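You operate a simulated robot arm through the tools that you are given. There is no shell and no other tool. Be economical: measure what you need, move in short steps, check, and stop when the job is done.

Carry out the task below with a simulated robot arm. There is one attempt and no reset: what you move stays moved.

TASK
Stand the china block beside the green card. It goes on the side that lies toward x -0.7, y +0.7 (a direction in the base frame), with about 3 cm between them.
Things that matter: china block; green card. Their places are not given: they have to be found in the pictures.

It is judged by the outcome, as a careful person would: the job done as asked, and still so three seconds after it is handed in. It fails if anything else is knocked over, pushed out of place, dropped, spilled or broken.

THE ROBOT
A 6-joint arm with a two-finger parallel gripper, fixed in place. Base frame: the origin is at the foot of the arm, x ahead of it, y to its left, z up; the work surface is at about z = 860. Lengths are in mm, angles in degrees, forces in N, time in s.
With the tool pointing down near the work surface it reaches from about 240 to 640 mm from the base axis. Its first joint turns from -66.0 to 66.0 degrees. Payload 2.7 kg.
Tool frame: the origin (TCP) lies between the finger pads and is the grasp point; the fingertips stand 23 mm ahead of it; z points along the fingers, y is the line along which they close. The gripper opens to 94 mm. The fingers are 38 mm wide and 10 mm thick; the gripper's body (54 by 96 mm) begins 39 mm behind the TCP.
Orientation is that of the tool frame in the base frame, as a unit quaternion [x, y, z, w]. With the fingers straight down and closing along the base's y, the tool's x points along the base's -x, its y along +y and its z along -z.

THE INTERFACE
- The arm moves only by the tool servo_tool. Its argument "motion" is a list of rows, each an object (a shift or turn left out is 0, a gripper value left out holds the last) with "xyz": the shift along the base's x, y, z in mm, a list of three; "twist": the turn about the base's z in degrees; "hand": the gripper command, from -1 (fully open) to 1 (shut), values between in proportion. In form: [{"xyz": [dx, dy, dz], "twist": twist, "hand": hand}, ...]. A call has 1 to 8 rows; each row is the pose to reach, as a shift and turn from the pose commanded when the call began. A row lasts 0.2 s, in which the tool goes at most 50 mm and 8.6 degrees; a call with a longer step from one row to the next is refused whole, and so is a gripper value outside its range. A pose out of reach is approached as far as the arm can. The call stops where the force on the tool passes 40 N (or 10 N more than at its start, if that is more) or the arm is blocked; 0.2 s more then pass. The fingers move at their own pace (about 45 mm/s each) and stop on an object; they squeeze with about 30 N. The grip force told is the motor's: it shows also when the fingers shut on nothing. Time passes only in rows, and 0.2 s behind the last, so rows that repeat a pose let the fingers close. It gives the time, the measured TCP pose, the force on the tool (base axes), the opening and the grip force at its end, in the units of the frame above (readings bear some noise), and new pictures: "pictures" is both (left out), scene, wrist or none.
- Cameras (640 x 400 px; columns grow to the right, rows downward): "scene" is fixed at [59.2, -419.5, 1412.1]; the picture's right is [0.90, -0.44, 0.00], its down [-0.22, -0.45, -0.86] and it looks along [0.38, 0.78, -0.50] (base axes); focal length 350 px, centre (320, 200). "wrist" rides on the gripper at [-39, 0, -44] in the tool frame; the picture's right is [0.00, -1.00, 0.00], its down [0.97, 0.00, -0.24] and it looks along [0.24, 0.00, 0.97] (tool axes); focal length 218 px, centre (320, 200).
- measure_at(camera, pixels): for up to 12 pixels [column, row] of the newest picture of that camera ("zoom" is the newest enlarged one), the place [x, y, z] in the base frame of the surface seen there, good to about 2 mm. No time passes.
- inspect(camera, box): a new picture of the part [left, top, right, bottom] of that camera's present view, enlarged. No time passes.
- finish_job(): hands the job in; it is judged then, once.

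Work in short steps. Measure before you move; look again where a grasp or a placing could have gone wrong, and mend it. You have 60 turns and 120 pictures in all, the two below and enlarged ones among them. Open the gripper and draw the arm clear of the work before you hand the job in, unless the task says otherwise; then end with one line.

The tools are called as a command line: name --argument value ..., lists and objects as JSON in quotes. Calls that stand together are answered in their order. servo_tool: Moves the arm, as the interface text tells. Its arguments: {"type":"object","properties":{"motion":{"type":"array"},"pictures":{"type":"string","enum":["both","scene","wrist","none"]}},"required":["motion"]} The other tools are called the same way: measure_at (camera, pixels) gives the place of the surface under pixels of a picture; inspect (camera, box) takes an enlarged picture of a part of a camera's view; finish_job () hands the job in.

At the start:

```text
t: 0.0
tool_pos: [236.9, 232.5, 1076.6]
tool_rot: [0.0, 1.0, 0.0, 0.0]
force: [-0.7, 0.3, -0.6]
gripper_width: 93.9
grasp_force: 0.0
```

scene: 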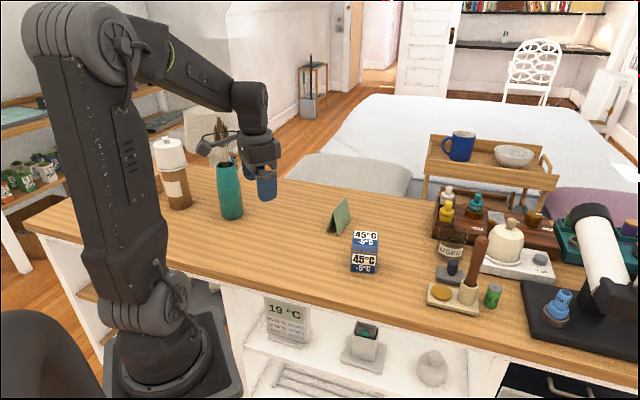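
wrist: 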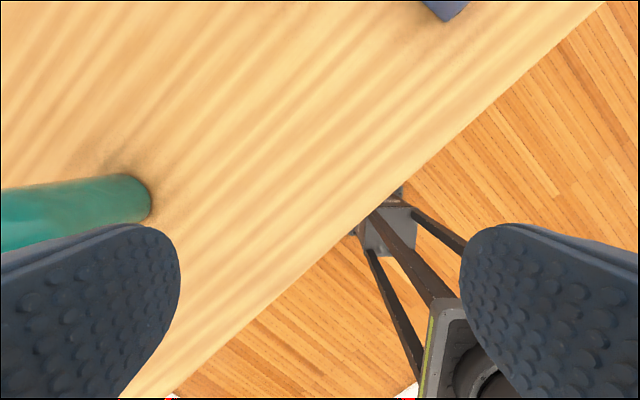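

The blue/white block near (365,250) and the green card near (339,217) are the likely items; I'll look closer.

inspect --camera "scene" --box '[300, 180, 420, 290]'

inspect --camera "scene" --box '[410, 170, 640, 330]'

```text
3.64 times, centred on (360, 235) of scene
```

zoom: 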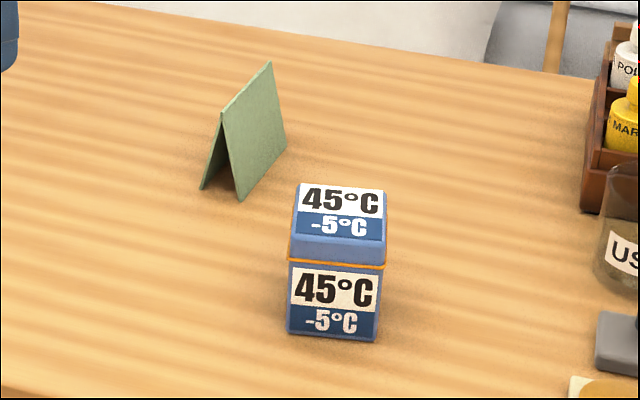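

```text
2.50 times, centred on (525, 250) of scene
```

zoom: 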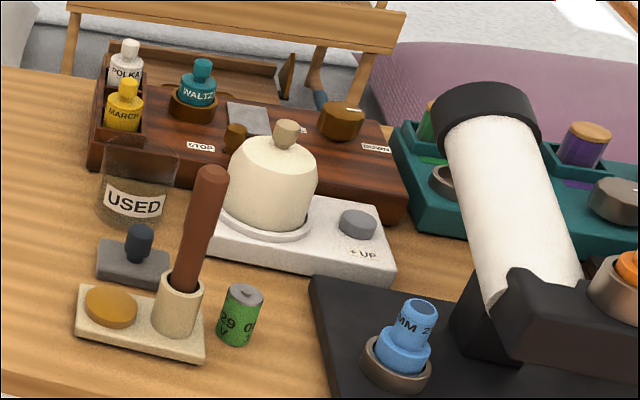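

The blue/white block is the only block. I'll measure it and the card (a small tent).

measure_at --camera "scene" --pixels '[[356, 232], [377, 233], [354, 246], [377, 249], [354, 271], [375, 273], [365, 240], [338, 226], [349, 199], [345, 235], [353, 220], [338, 234]]'

inspect --camera "scene" --box '[320, 190, 390, 240]'

```text
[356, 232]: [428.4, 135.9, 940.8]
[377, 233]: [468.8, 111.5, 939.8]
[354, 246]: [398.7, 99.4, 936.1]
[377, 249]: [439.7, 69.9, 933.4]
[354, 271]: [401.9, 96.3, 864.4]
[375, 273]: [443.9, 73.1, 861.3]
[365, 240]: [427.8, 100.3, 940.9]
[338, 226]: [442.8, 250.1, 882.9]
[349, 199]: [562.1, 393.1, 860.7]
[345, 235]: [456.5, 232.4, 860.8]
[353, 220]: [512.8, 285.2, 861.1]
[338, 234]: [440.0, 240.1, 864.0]
```

```text
8.00 times, centred on (355, 215) of scene
```

zoom: 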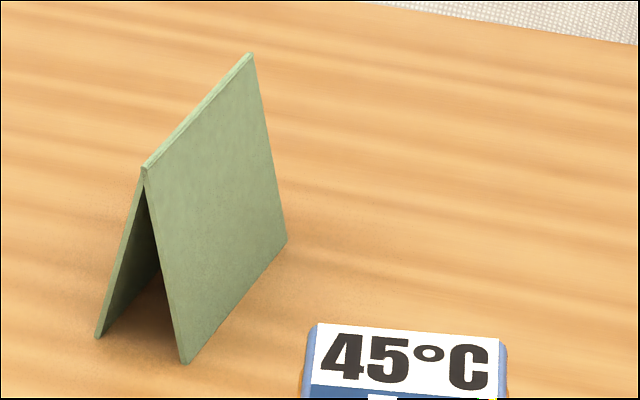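

measure_at --camera "zoom" --pixels '[[186, 360], [98, 335], [284, 240], [147, 174], [248, 60], [200, 250], [240, 150], [105, 320], [270, 230], [320, 335], [495, 347]]'

```text
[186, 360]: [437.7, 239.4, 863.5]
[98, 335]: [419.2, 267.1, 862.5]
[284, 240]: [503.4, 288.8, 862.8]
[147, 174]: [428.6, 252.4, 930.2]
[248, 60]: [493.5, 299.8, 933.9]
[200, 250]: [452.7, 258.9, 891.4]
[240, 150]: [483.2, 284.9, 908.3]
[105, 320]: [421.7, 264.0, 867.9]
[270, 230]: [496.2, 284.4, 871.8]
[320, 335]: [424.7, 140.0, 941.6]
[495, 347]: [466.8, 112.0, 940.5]
```

Card: footprint centre ≈(461,278), length along (0.8,0.6), back foot edge through (419,267). Block: 50×50×80 centred ≈(433,105), edges at −34°/56°. Target centre ≈(410,330). I check the bottle and the block's back side before moving.

measure_at --camera "scene" --pixels '[[232, 205], [240, 210], [226, 165], [175, 190], [187, 195], [364, 252], [362, 262], [310, 205], [267, 187]]'

servo_tool --motion '[{"xyz": [30, -20, 0], "twist": -8, "hand": -1}, {"xyz": [65, -45, 0], "twist": -16}, {"xyz": [100, -70, 0], "twist": -24}, {"xyz": [130, -95, 0], "twist": -32}, {"xyz": [160, -118, 0], "twist": -33.7}, {"xyz": [190, -127.5, 0], "twist": -33.7}, {"xyz": [196, -127.5, 0], "twist": -33.7}, {"xyz": [196, -127.5, 0], "twist": -33.7}]'

```text
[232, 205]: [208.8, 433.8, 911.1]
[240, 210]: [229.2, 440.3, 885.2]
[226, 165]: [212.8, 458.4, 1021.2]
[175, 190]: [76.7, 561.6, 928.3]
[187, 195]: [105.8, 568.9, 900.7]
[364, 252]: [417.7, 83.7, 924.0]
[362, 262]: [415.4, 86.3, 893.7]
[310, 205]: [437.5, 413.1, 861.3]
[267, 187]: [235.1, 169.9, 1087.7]
```

```text
t: 1.8
tool_pos: [433.3, 104.0, 1076.7]
tool_rot: [0.288, 0.957, 0.0, 0.001]
force: [-0.2, 0.2, 0.4]
gripper_width: 93.9
grasp_force: 0.1
```

scene: 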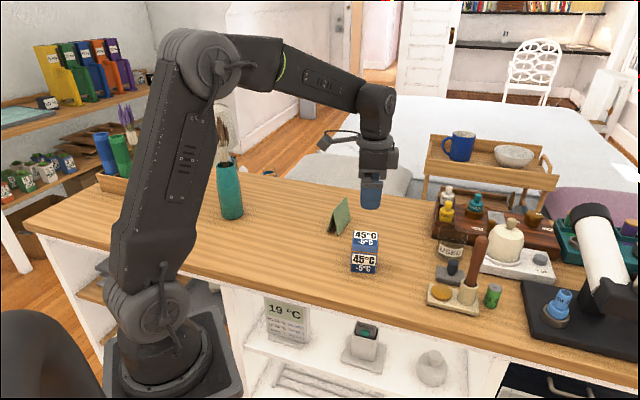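
wrist: 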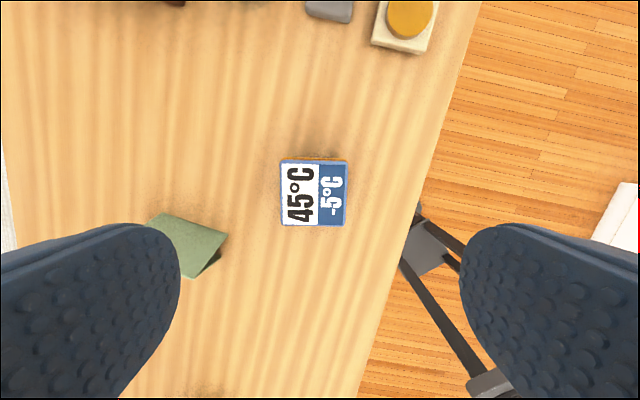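

The block's top shows at (281–348,160–227), well aligned; I measure its corners and the card from here.

measure_at --camera "wrist" --pixels '[[283, 162], [346, 163], [283, 224], [345, 225], [314, 193], [162, 214], [227, 234], [222, 255]]'

```text
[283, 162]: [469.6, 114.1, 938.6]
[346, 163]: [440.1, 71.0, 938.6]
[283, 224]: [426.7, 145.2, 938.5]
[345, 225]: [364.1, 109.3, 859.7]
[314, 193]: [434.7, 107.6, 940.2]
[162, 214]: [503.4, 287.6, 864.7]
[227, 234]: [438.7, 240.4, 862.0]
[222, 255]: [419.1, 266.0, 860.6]
```

Block centre ≈(434,108), edge at ~56°. Centre over it and descend to z≈908.

servo_tool --motion '[{"xyz": [1, 3, -40]}, {"xyz": [1, 3, -80]}, {"xyz": [1, 3, -110]}, {"xyz": [1, 3, -135]}, {"xyz": [1, 3, -155]}, {"xyz": [1, 3, -168]}, {"xyz": [1, 3, -168]}]'

```text
t: 3.4
tool_pos: [431.9, 106.6, 909.6]
tool_rot: [0.289, 0.957, 0.0, 0.0]
force: [0.2, -0.2, -1.0]
gripper_width: 94.0
grasp_force: 0.0
```

scene: 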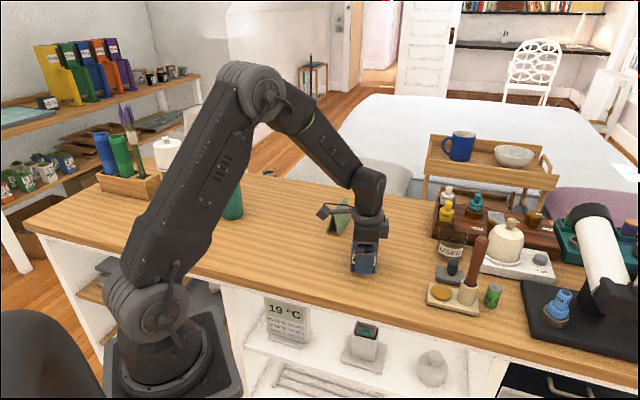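
wrist: 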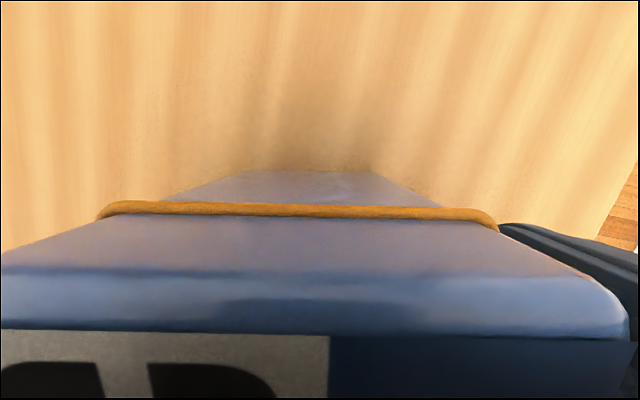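

The block sits about 2.5 mm to the picture's left of centre (band 98–498), matching the TCP's lag; I correct and close.

servo_tool --motion '[{"xyz": [1.7, 2, 0], "hand": -1}, {"xyz": [1.7, 2, 0], "hand": 0.3}, {"xyz": [1.7, 2, 0], "hand": 1}, {"xyz": [1.7, 2, 0], "hand": 1}, {"xyz": [1.7, 2, 0], "hand": 1}, {"xyz": [1.7, 2, 0], "hand": 1}]'

```text
t: 4.8
tool_pos: [434.3, 108.2, 909.8]
tool_rot: [0.288, 0.957, 0.001, 0.0]
force: [0.5, 1.7, 1.2]
gripper_width: 58.1
grasp_force: 29.5
```

scene: 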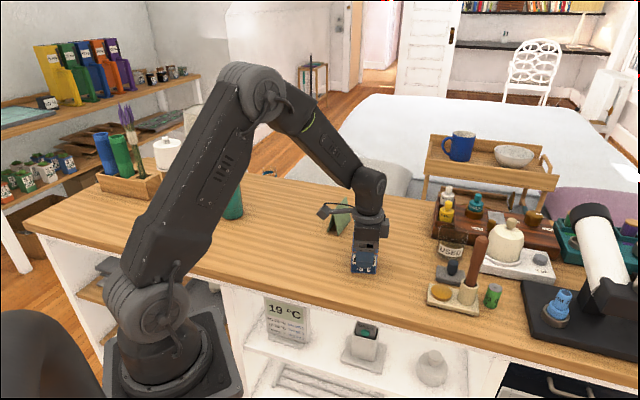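
wrist: 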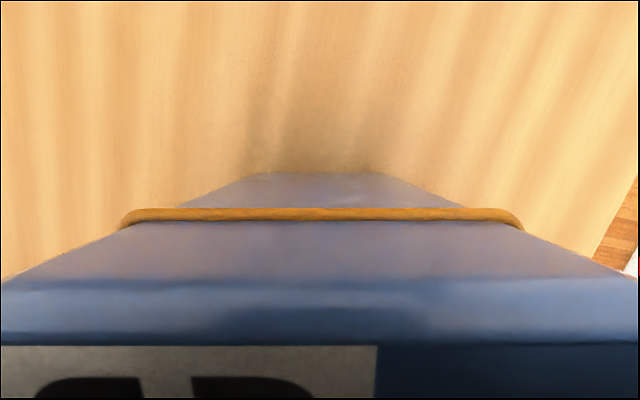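

Gripped at 58 mm. Lift straight up.

servo_tool --motion '[{"xyz": [0, 0, 20]}, {"xyz": [0, 0, 60]}, {"xyz": [0, 0, 105]}, {"xyz": [0, 0, 150]}, {"xyz": [0, 0, 150]}]'

```text
t: 6.0
tool_pos: [435.0, 110.4, 1057.2]
tool_rot: [0.29, 0.957, 0.001, -0.001]
force: [-0.6, 0.2, -1.7]
gripper_width: 57.9
grasp_force: 30.3
```

scene: 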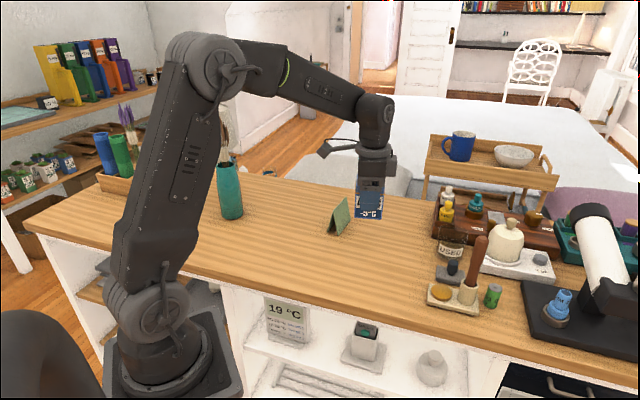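
wrist: 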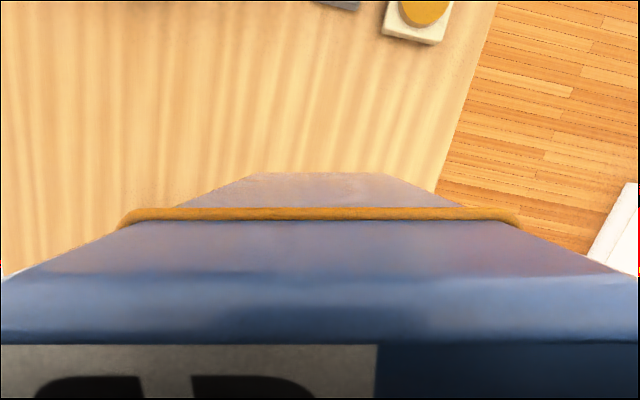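

Block is held. Carry it over to (410,333) and turn by −19.4° to align with the card; bottom stays ~75 mm above the card.

servo_tool --motion '[{"xyz": [-3, 30, 0], "twist": -4}, {"xyz": [-8, 70, 0], "twist": -9}, {"xyz": [-13, 115, 0], "twist": -14}, {"xyz": [-18, 160, 0], "twist": -19.4}, {"xyz": [-23, 200, 0], "twist": -19.4}, {"xyz": [-25.6, 223, 0], "twist": -19.4}, {"xyz": [-25.6, 223, 0], "twist": -19.4}, {"xyz": [-25.6, 223, 0], "twist": -19.4}]'

```text
t: 7.8
tool_pos: [408.2, 331.0, 1059.9]
tool_rot: [0.447, 0.895, 0.0, 0.0]
force: [-0.1, 0.0, -2.7]
gripper_width: 57.8
grasp_force: 29.7
```

scene: 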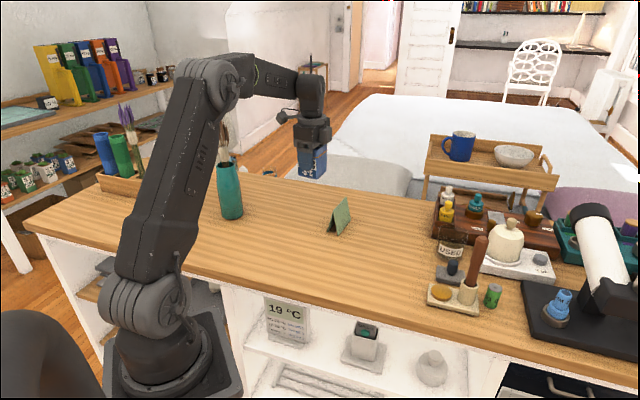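
wrist: 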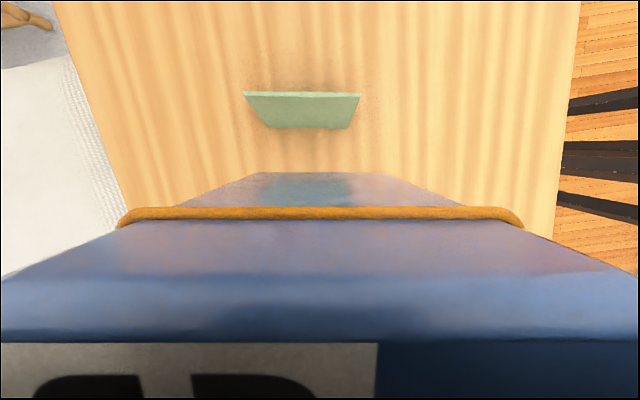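

The card shows parallel at (245–360, 92–128). I measure the block's card-side face and the card's foot to verify the gap before lowering.

measure_at --camera "wrist" --pixels '[[260, 176], [375, 176], [320, 213], [320, 190], [268, 127], [350, 127], [320, 240], [310, 110]]'

```text
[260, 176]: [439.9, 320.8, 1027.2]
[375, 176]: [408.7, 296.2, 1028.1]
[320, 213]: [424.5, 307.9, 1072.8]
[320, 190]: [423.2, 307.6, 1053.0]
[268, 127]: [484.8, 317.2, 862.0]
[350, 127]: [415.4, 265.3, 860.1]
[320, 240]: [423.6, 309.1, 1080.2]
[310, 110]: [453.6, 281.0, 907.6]
```

Gap along the card's normal comes to ~29.5 mm. Lower straight down, slowing near the surface.

servo_tool --motion '[{"xyz": [0, 0, -40]}, {"xyz": [0, 0, -80]}, {"xyz": [0, 0, -110]}, {"xyz": [0, 0, -130]}, {"xyz": [0, 0, -140]}, {"xyz": [0, 0, -145]}, {"xyz": [0, 0, -145]}]'

```text
t: 9.4
tool_pos: [410.0, 332.4, 913.7]
tool_rot: [0.446, 0.895, -0.001, 0.0]
force: [-1.1, -0.3, -3.0]
gripper_width: 57.8
grasp_force: 29.9
```

scene: 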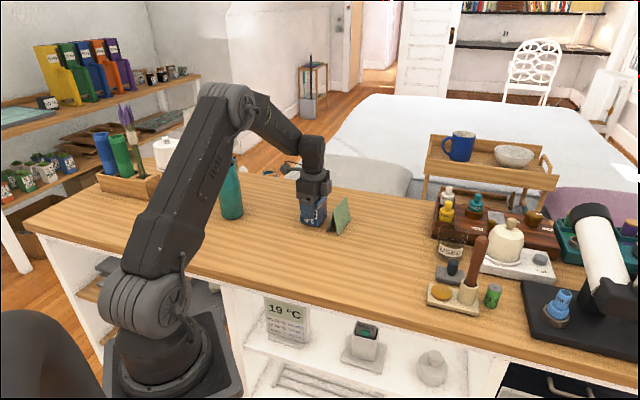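
wrist: 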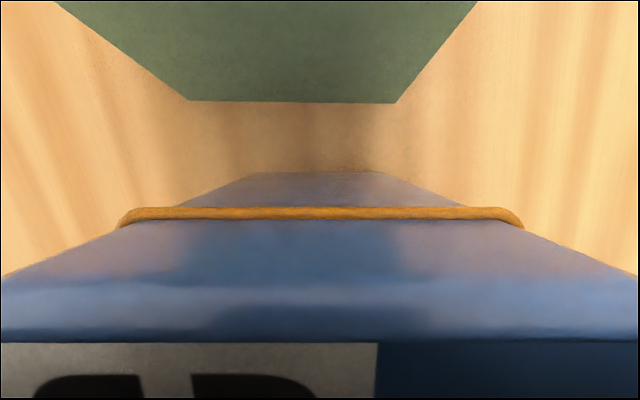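

The card is untouched; ~4 mm remain (913.7 vs 909.8). Lower the last bit slowly until contact.

servo_tool --motion '[{"xyz": [0, 0, -1.5]}, {"xyz": [0, 0, -3]}, {"xyz": [0, 0, -4]}, {"xyz": [0, 0, -5]}, {"xyz": [0, 0, -5]}]' --pictures "none"

```text
t: 10.6
tool_pos: [409.5, 332.0, 908.6]
tool_rot: [0.446, 0.895, 0.0, 0.001]
force: [0.0, 1.0, -1.5]
gripper_width: 57.7
grasp_force: 29.9
```

At the grasp height and the load is coming off; one more millimetre, then see.

servo_tool --motion '[{"xyz": [0, 0, -0.7]}, {"xyz": [0, 0, -1.2]}, {"xyz": [0, 0, -1.2]}]' --pictures "wrist"

inspect --camera "scene" --box '[280, 170, 370, 240]'

```text
t: 11.4
tool_pos: [409.1, 330.8, 909.1]
tool_rot: [0.446, 0.895, 0.001, 0.001]
force: [0.3, -0.8, 4.9]
gripper_width: 57.6
grasp_force: 30.1
```

wrist: 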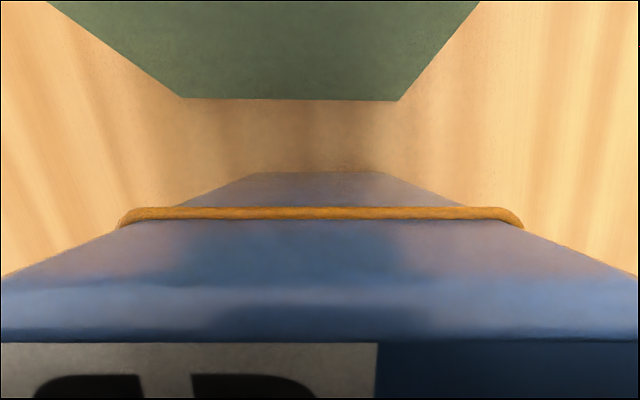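

```text
5.71 times, centred on (325, 205) of scene
```

zoom: 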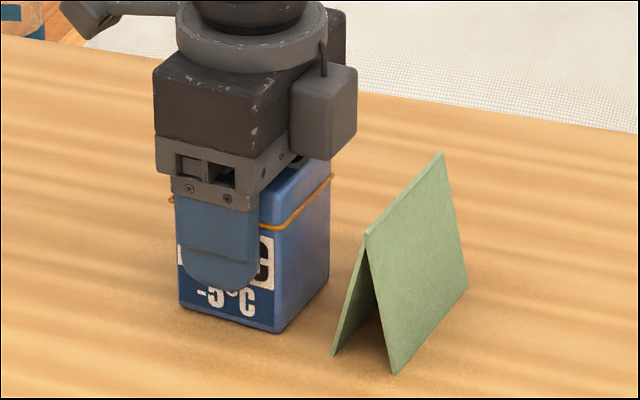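

The force is now +4.9 N upward: the block stands on the table. Measure the gap, then open.

measure_at --camera "wrist" --pixels '[[255, 178], [375, 178], [320, 195], [190, 97], [395, 99], [290, 97]]'

servo_tool --motion '[{"xyz": [0, 0, 0], "hand": 0.1}, {"xyz": [0, 0, 0], "hand": -0.4}, {"xyz": [0, 0, 0], "hand": -0.7}, {"xyz": [0, 0, 0], "hand": -0.7}, {"xyz": [0, 0, 0], "hand": -0.7}]'

```text
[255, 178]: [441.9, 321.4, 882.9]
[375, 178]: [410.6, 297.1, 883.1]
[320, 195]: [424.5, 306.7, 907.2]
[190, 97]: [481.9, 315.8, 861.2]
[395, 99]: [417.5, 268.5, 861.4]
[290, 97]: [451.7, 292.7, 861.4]
```

```text
t: 12.6
tool_pos: [407.5, 331.7, 908.0]
tool_rot: [0.447, 0.895, 0.0, -0.001]
force: [0.5, 0.1, 0.5]
gripper_width: 80.0
grasp_force: 0.0
```

scene: 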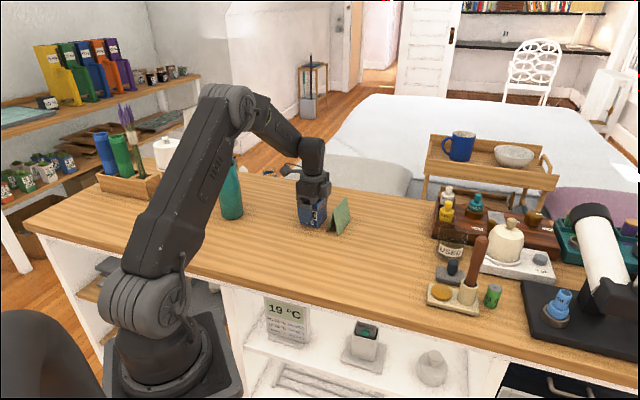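
wrist: 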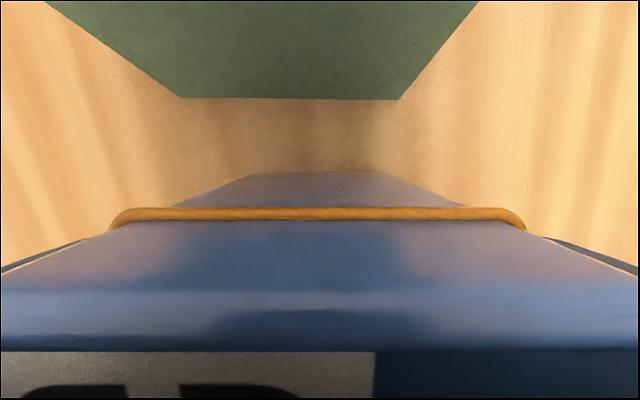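

Gap ≈28 mm, block released and fingers clear. Rise straight up.

servo_tool --motion '[{"xyz": [0, 0, 10]}, {"xyz": [0, 0, 35]}, {"xyz": [0, 0, 75]}, {"xyz": [0, 0, 120]}, {"xyz": [0, 0, 165]}, {"xyz": [-20, -40, 170]}, {"xyz": [-50, -80, 170]}, {"xyz": [-80, -110, 170]}]'

inspect --camera "scene" --box '[280, 170, 370, 240]'

```text
t: 14.4
tool_pos: [328.2, 221.1, 1078.2]
tool_rot: [0.447, 0.895, 0.0, 0.0]
force: [-0.4, -0.3, 0.8]
gripper_width: 79.9
grasp_force: 0.0
```

scene: 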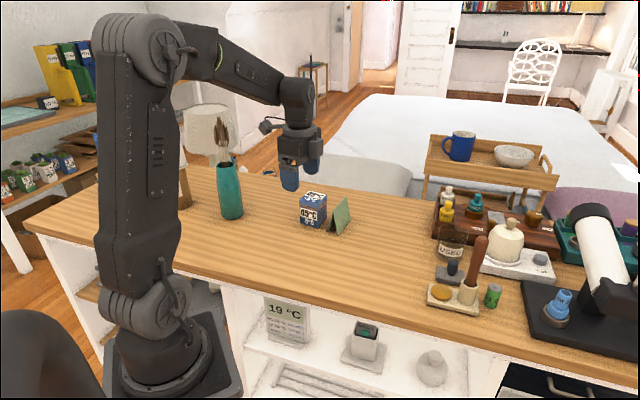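
wrist: 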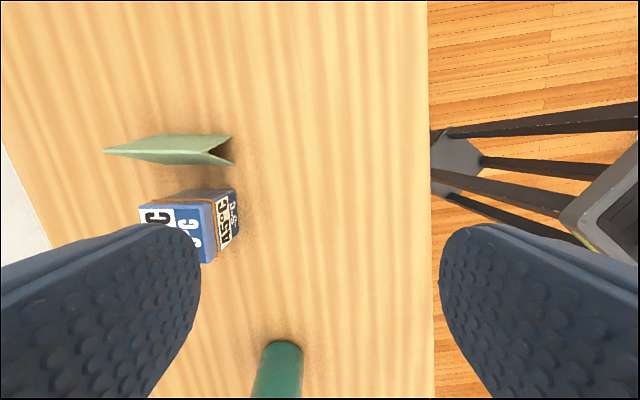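

```text
5.71 times, centred on (325, 205) of scene
```

zoom: 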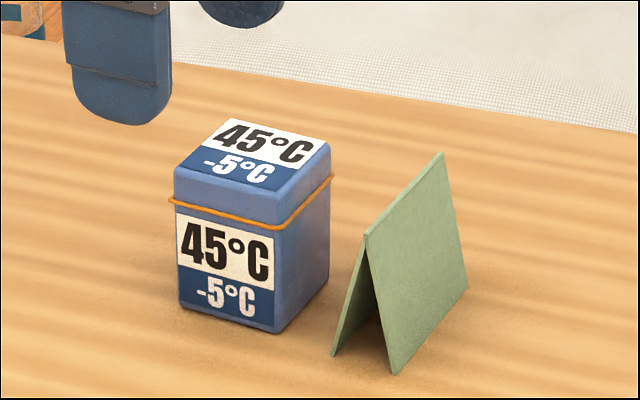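

The block stands upright beside the undisturbed card and the arm is clear, so I hand in.

finish_job

```text
The job is handed in.
```

The china block is standing upright beside the green card, on the side toward x -0.7, y +0.7, with a measured gap of about 28 mm. I took the blue and white "45°C" block to be the china block, as it was the only block in view. Nothing else was touched.
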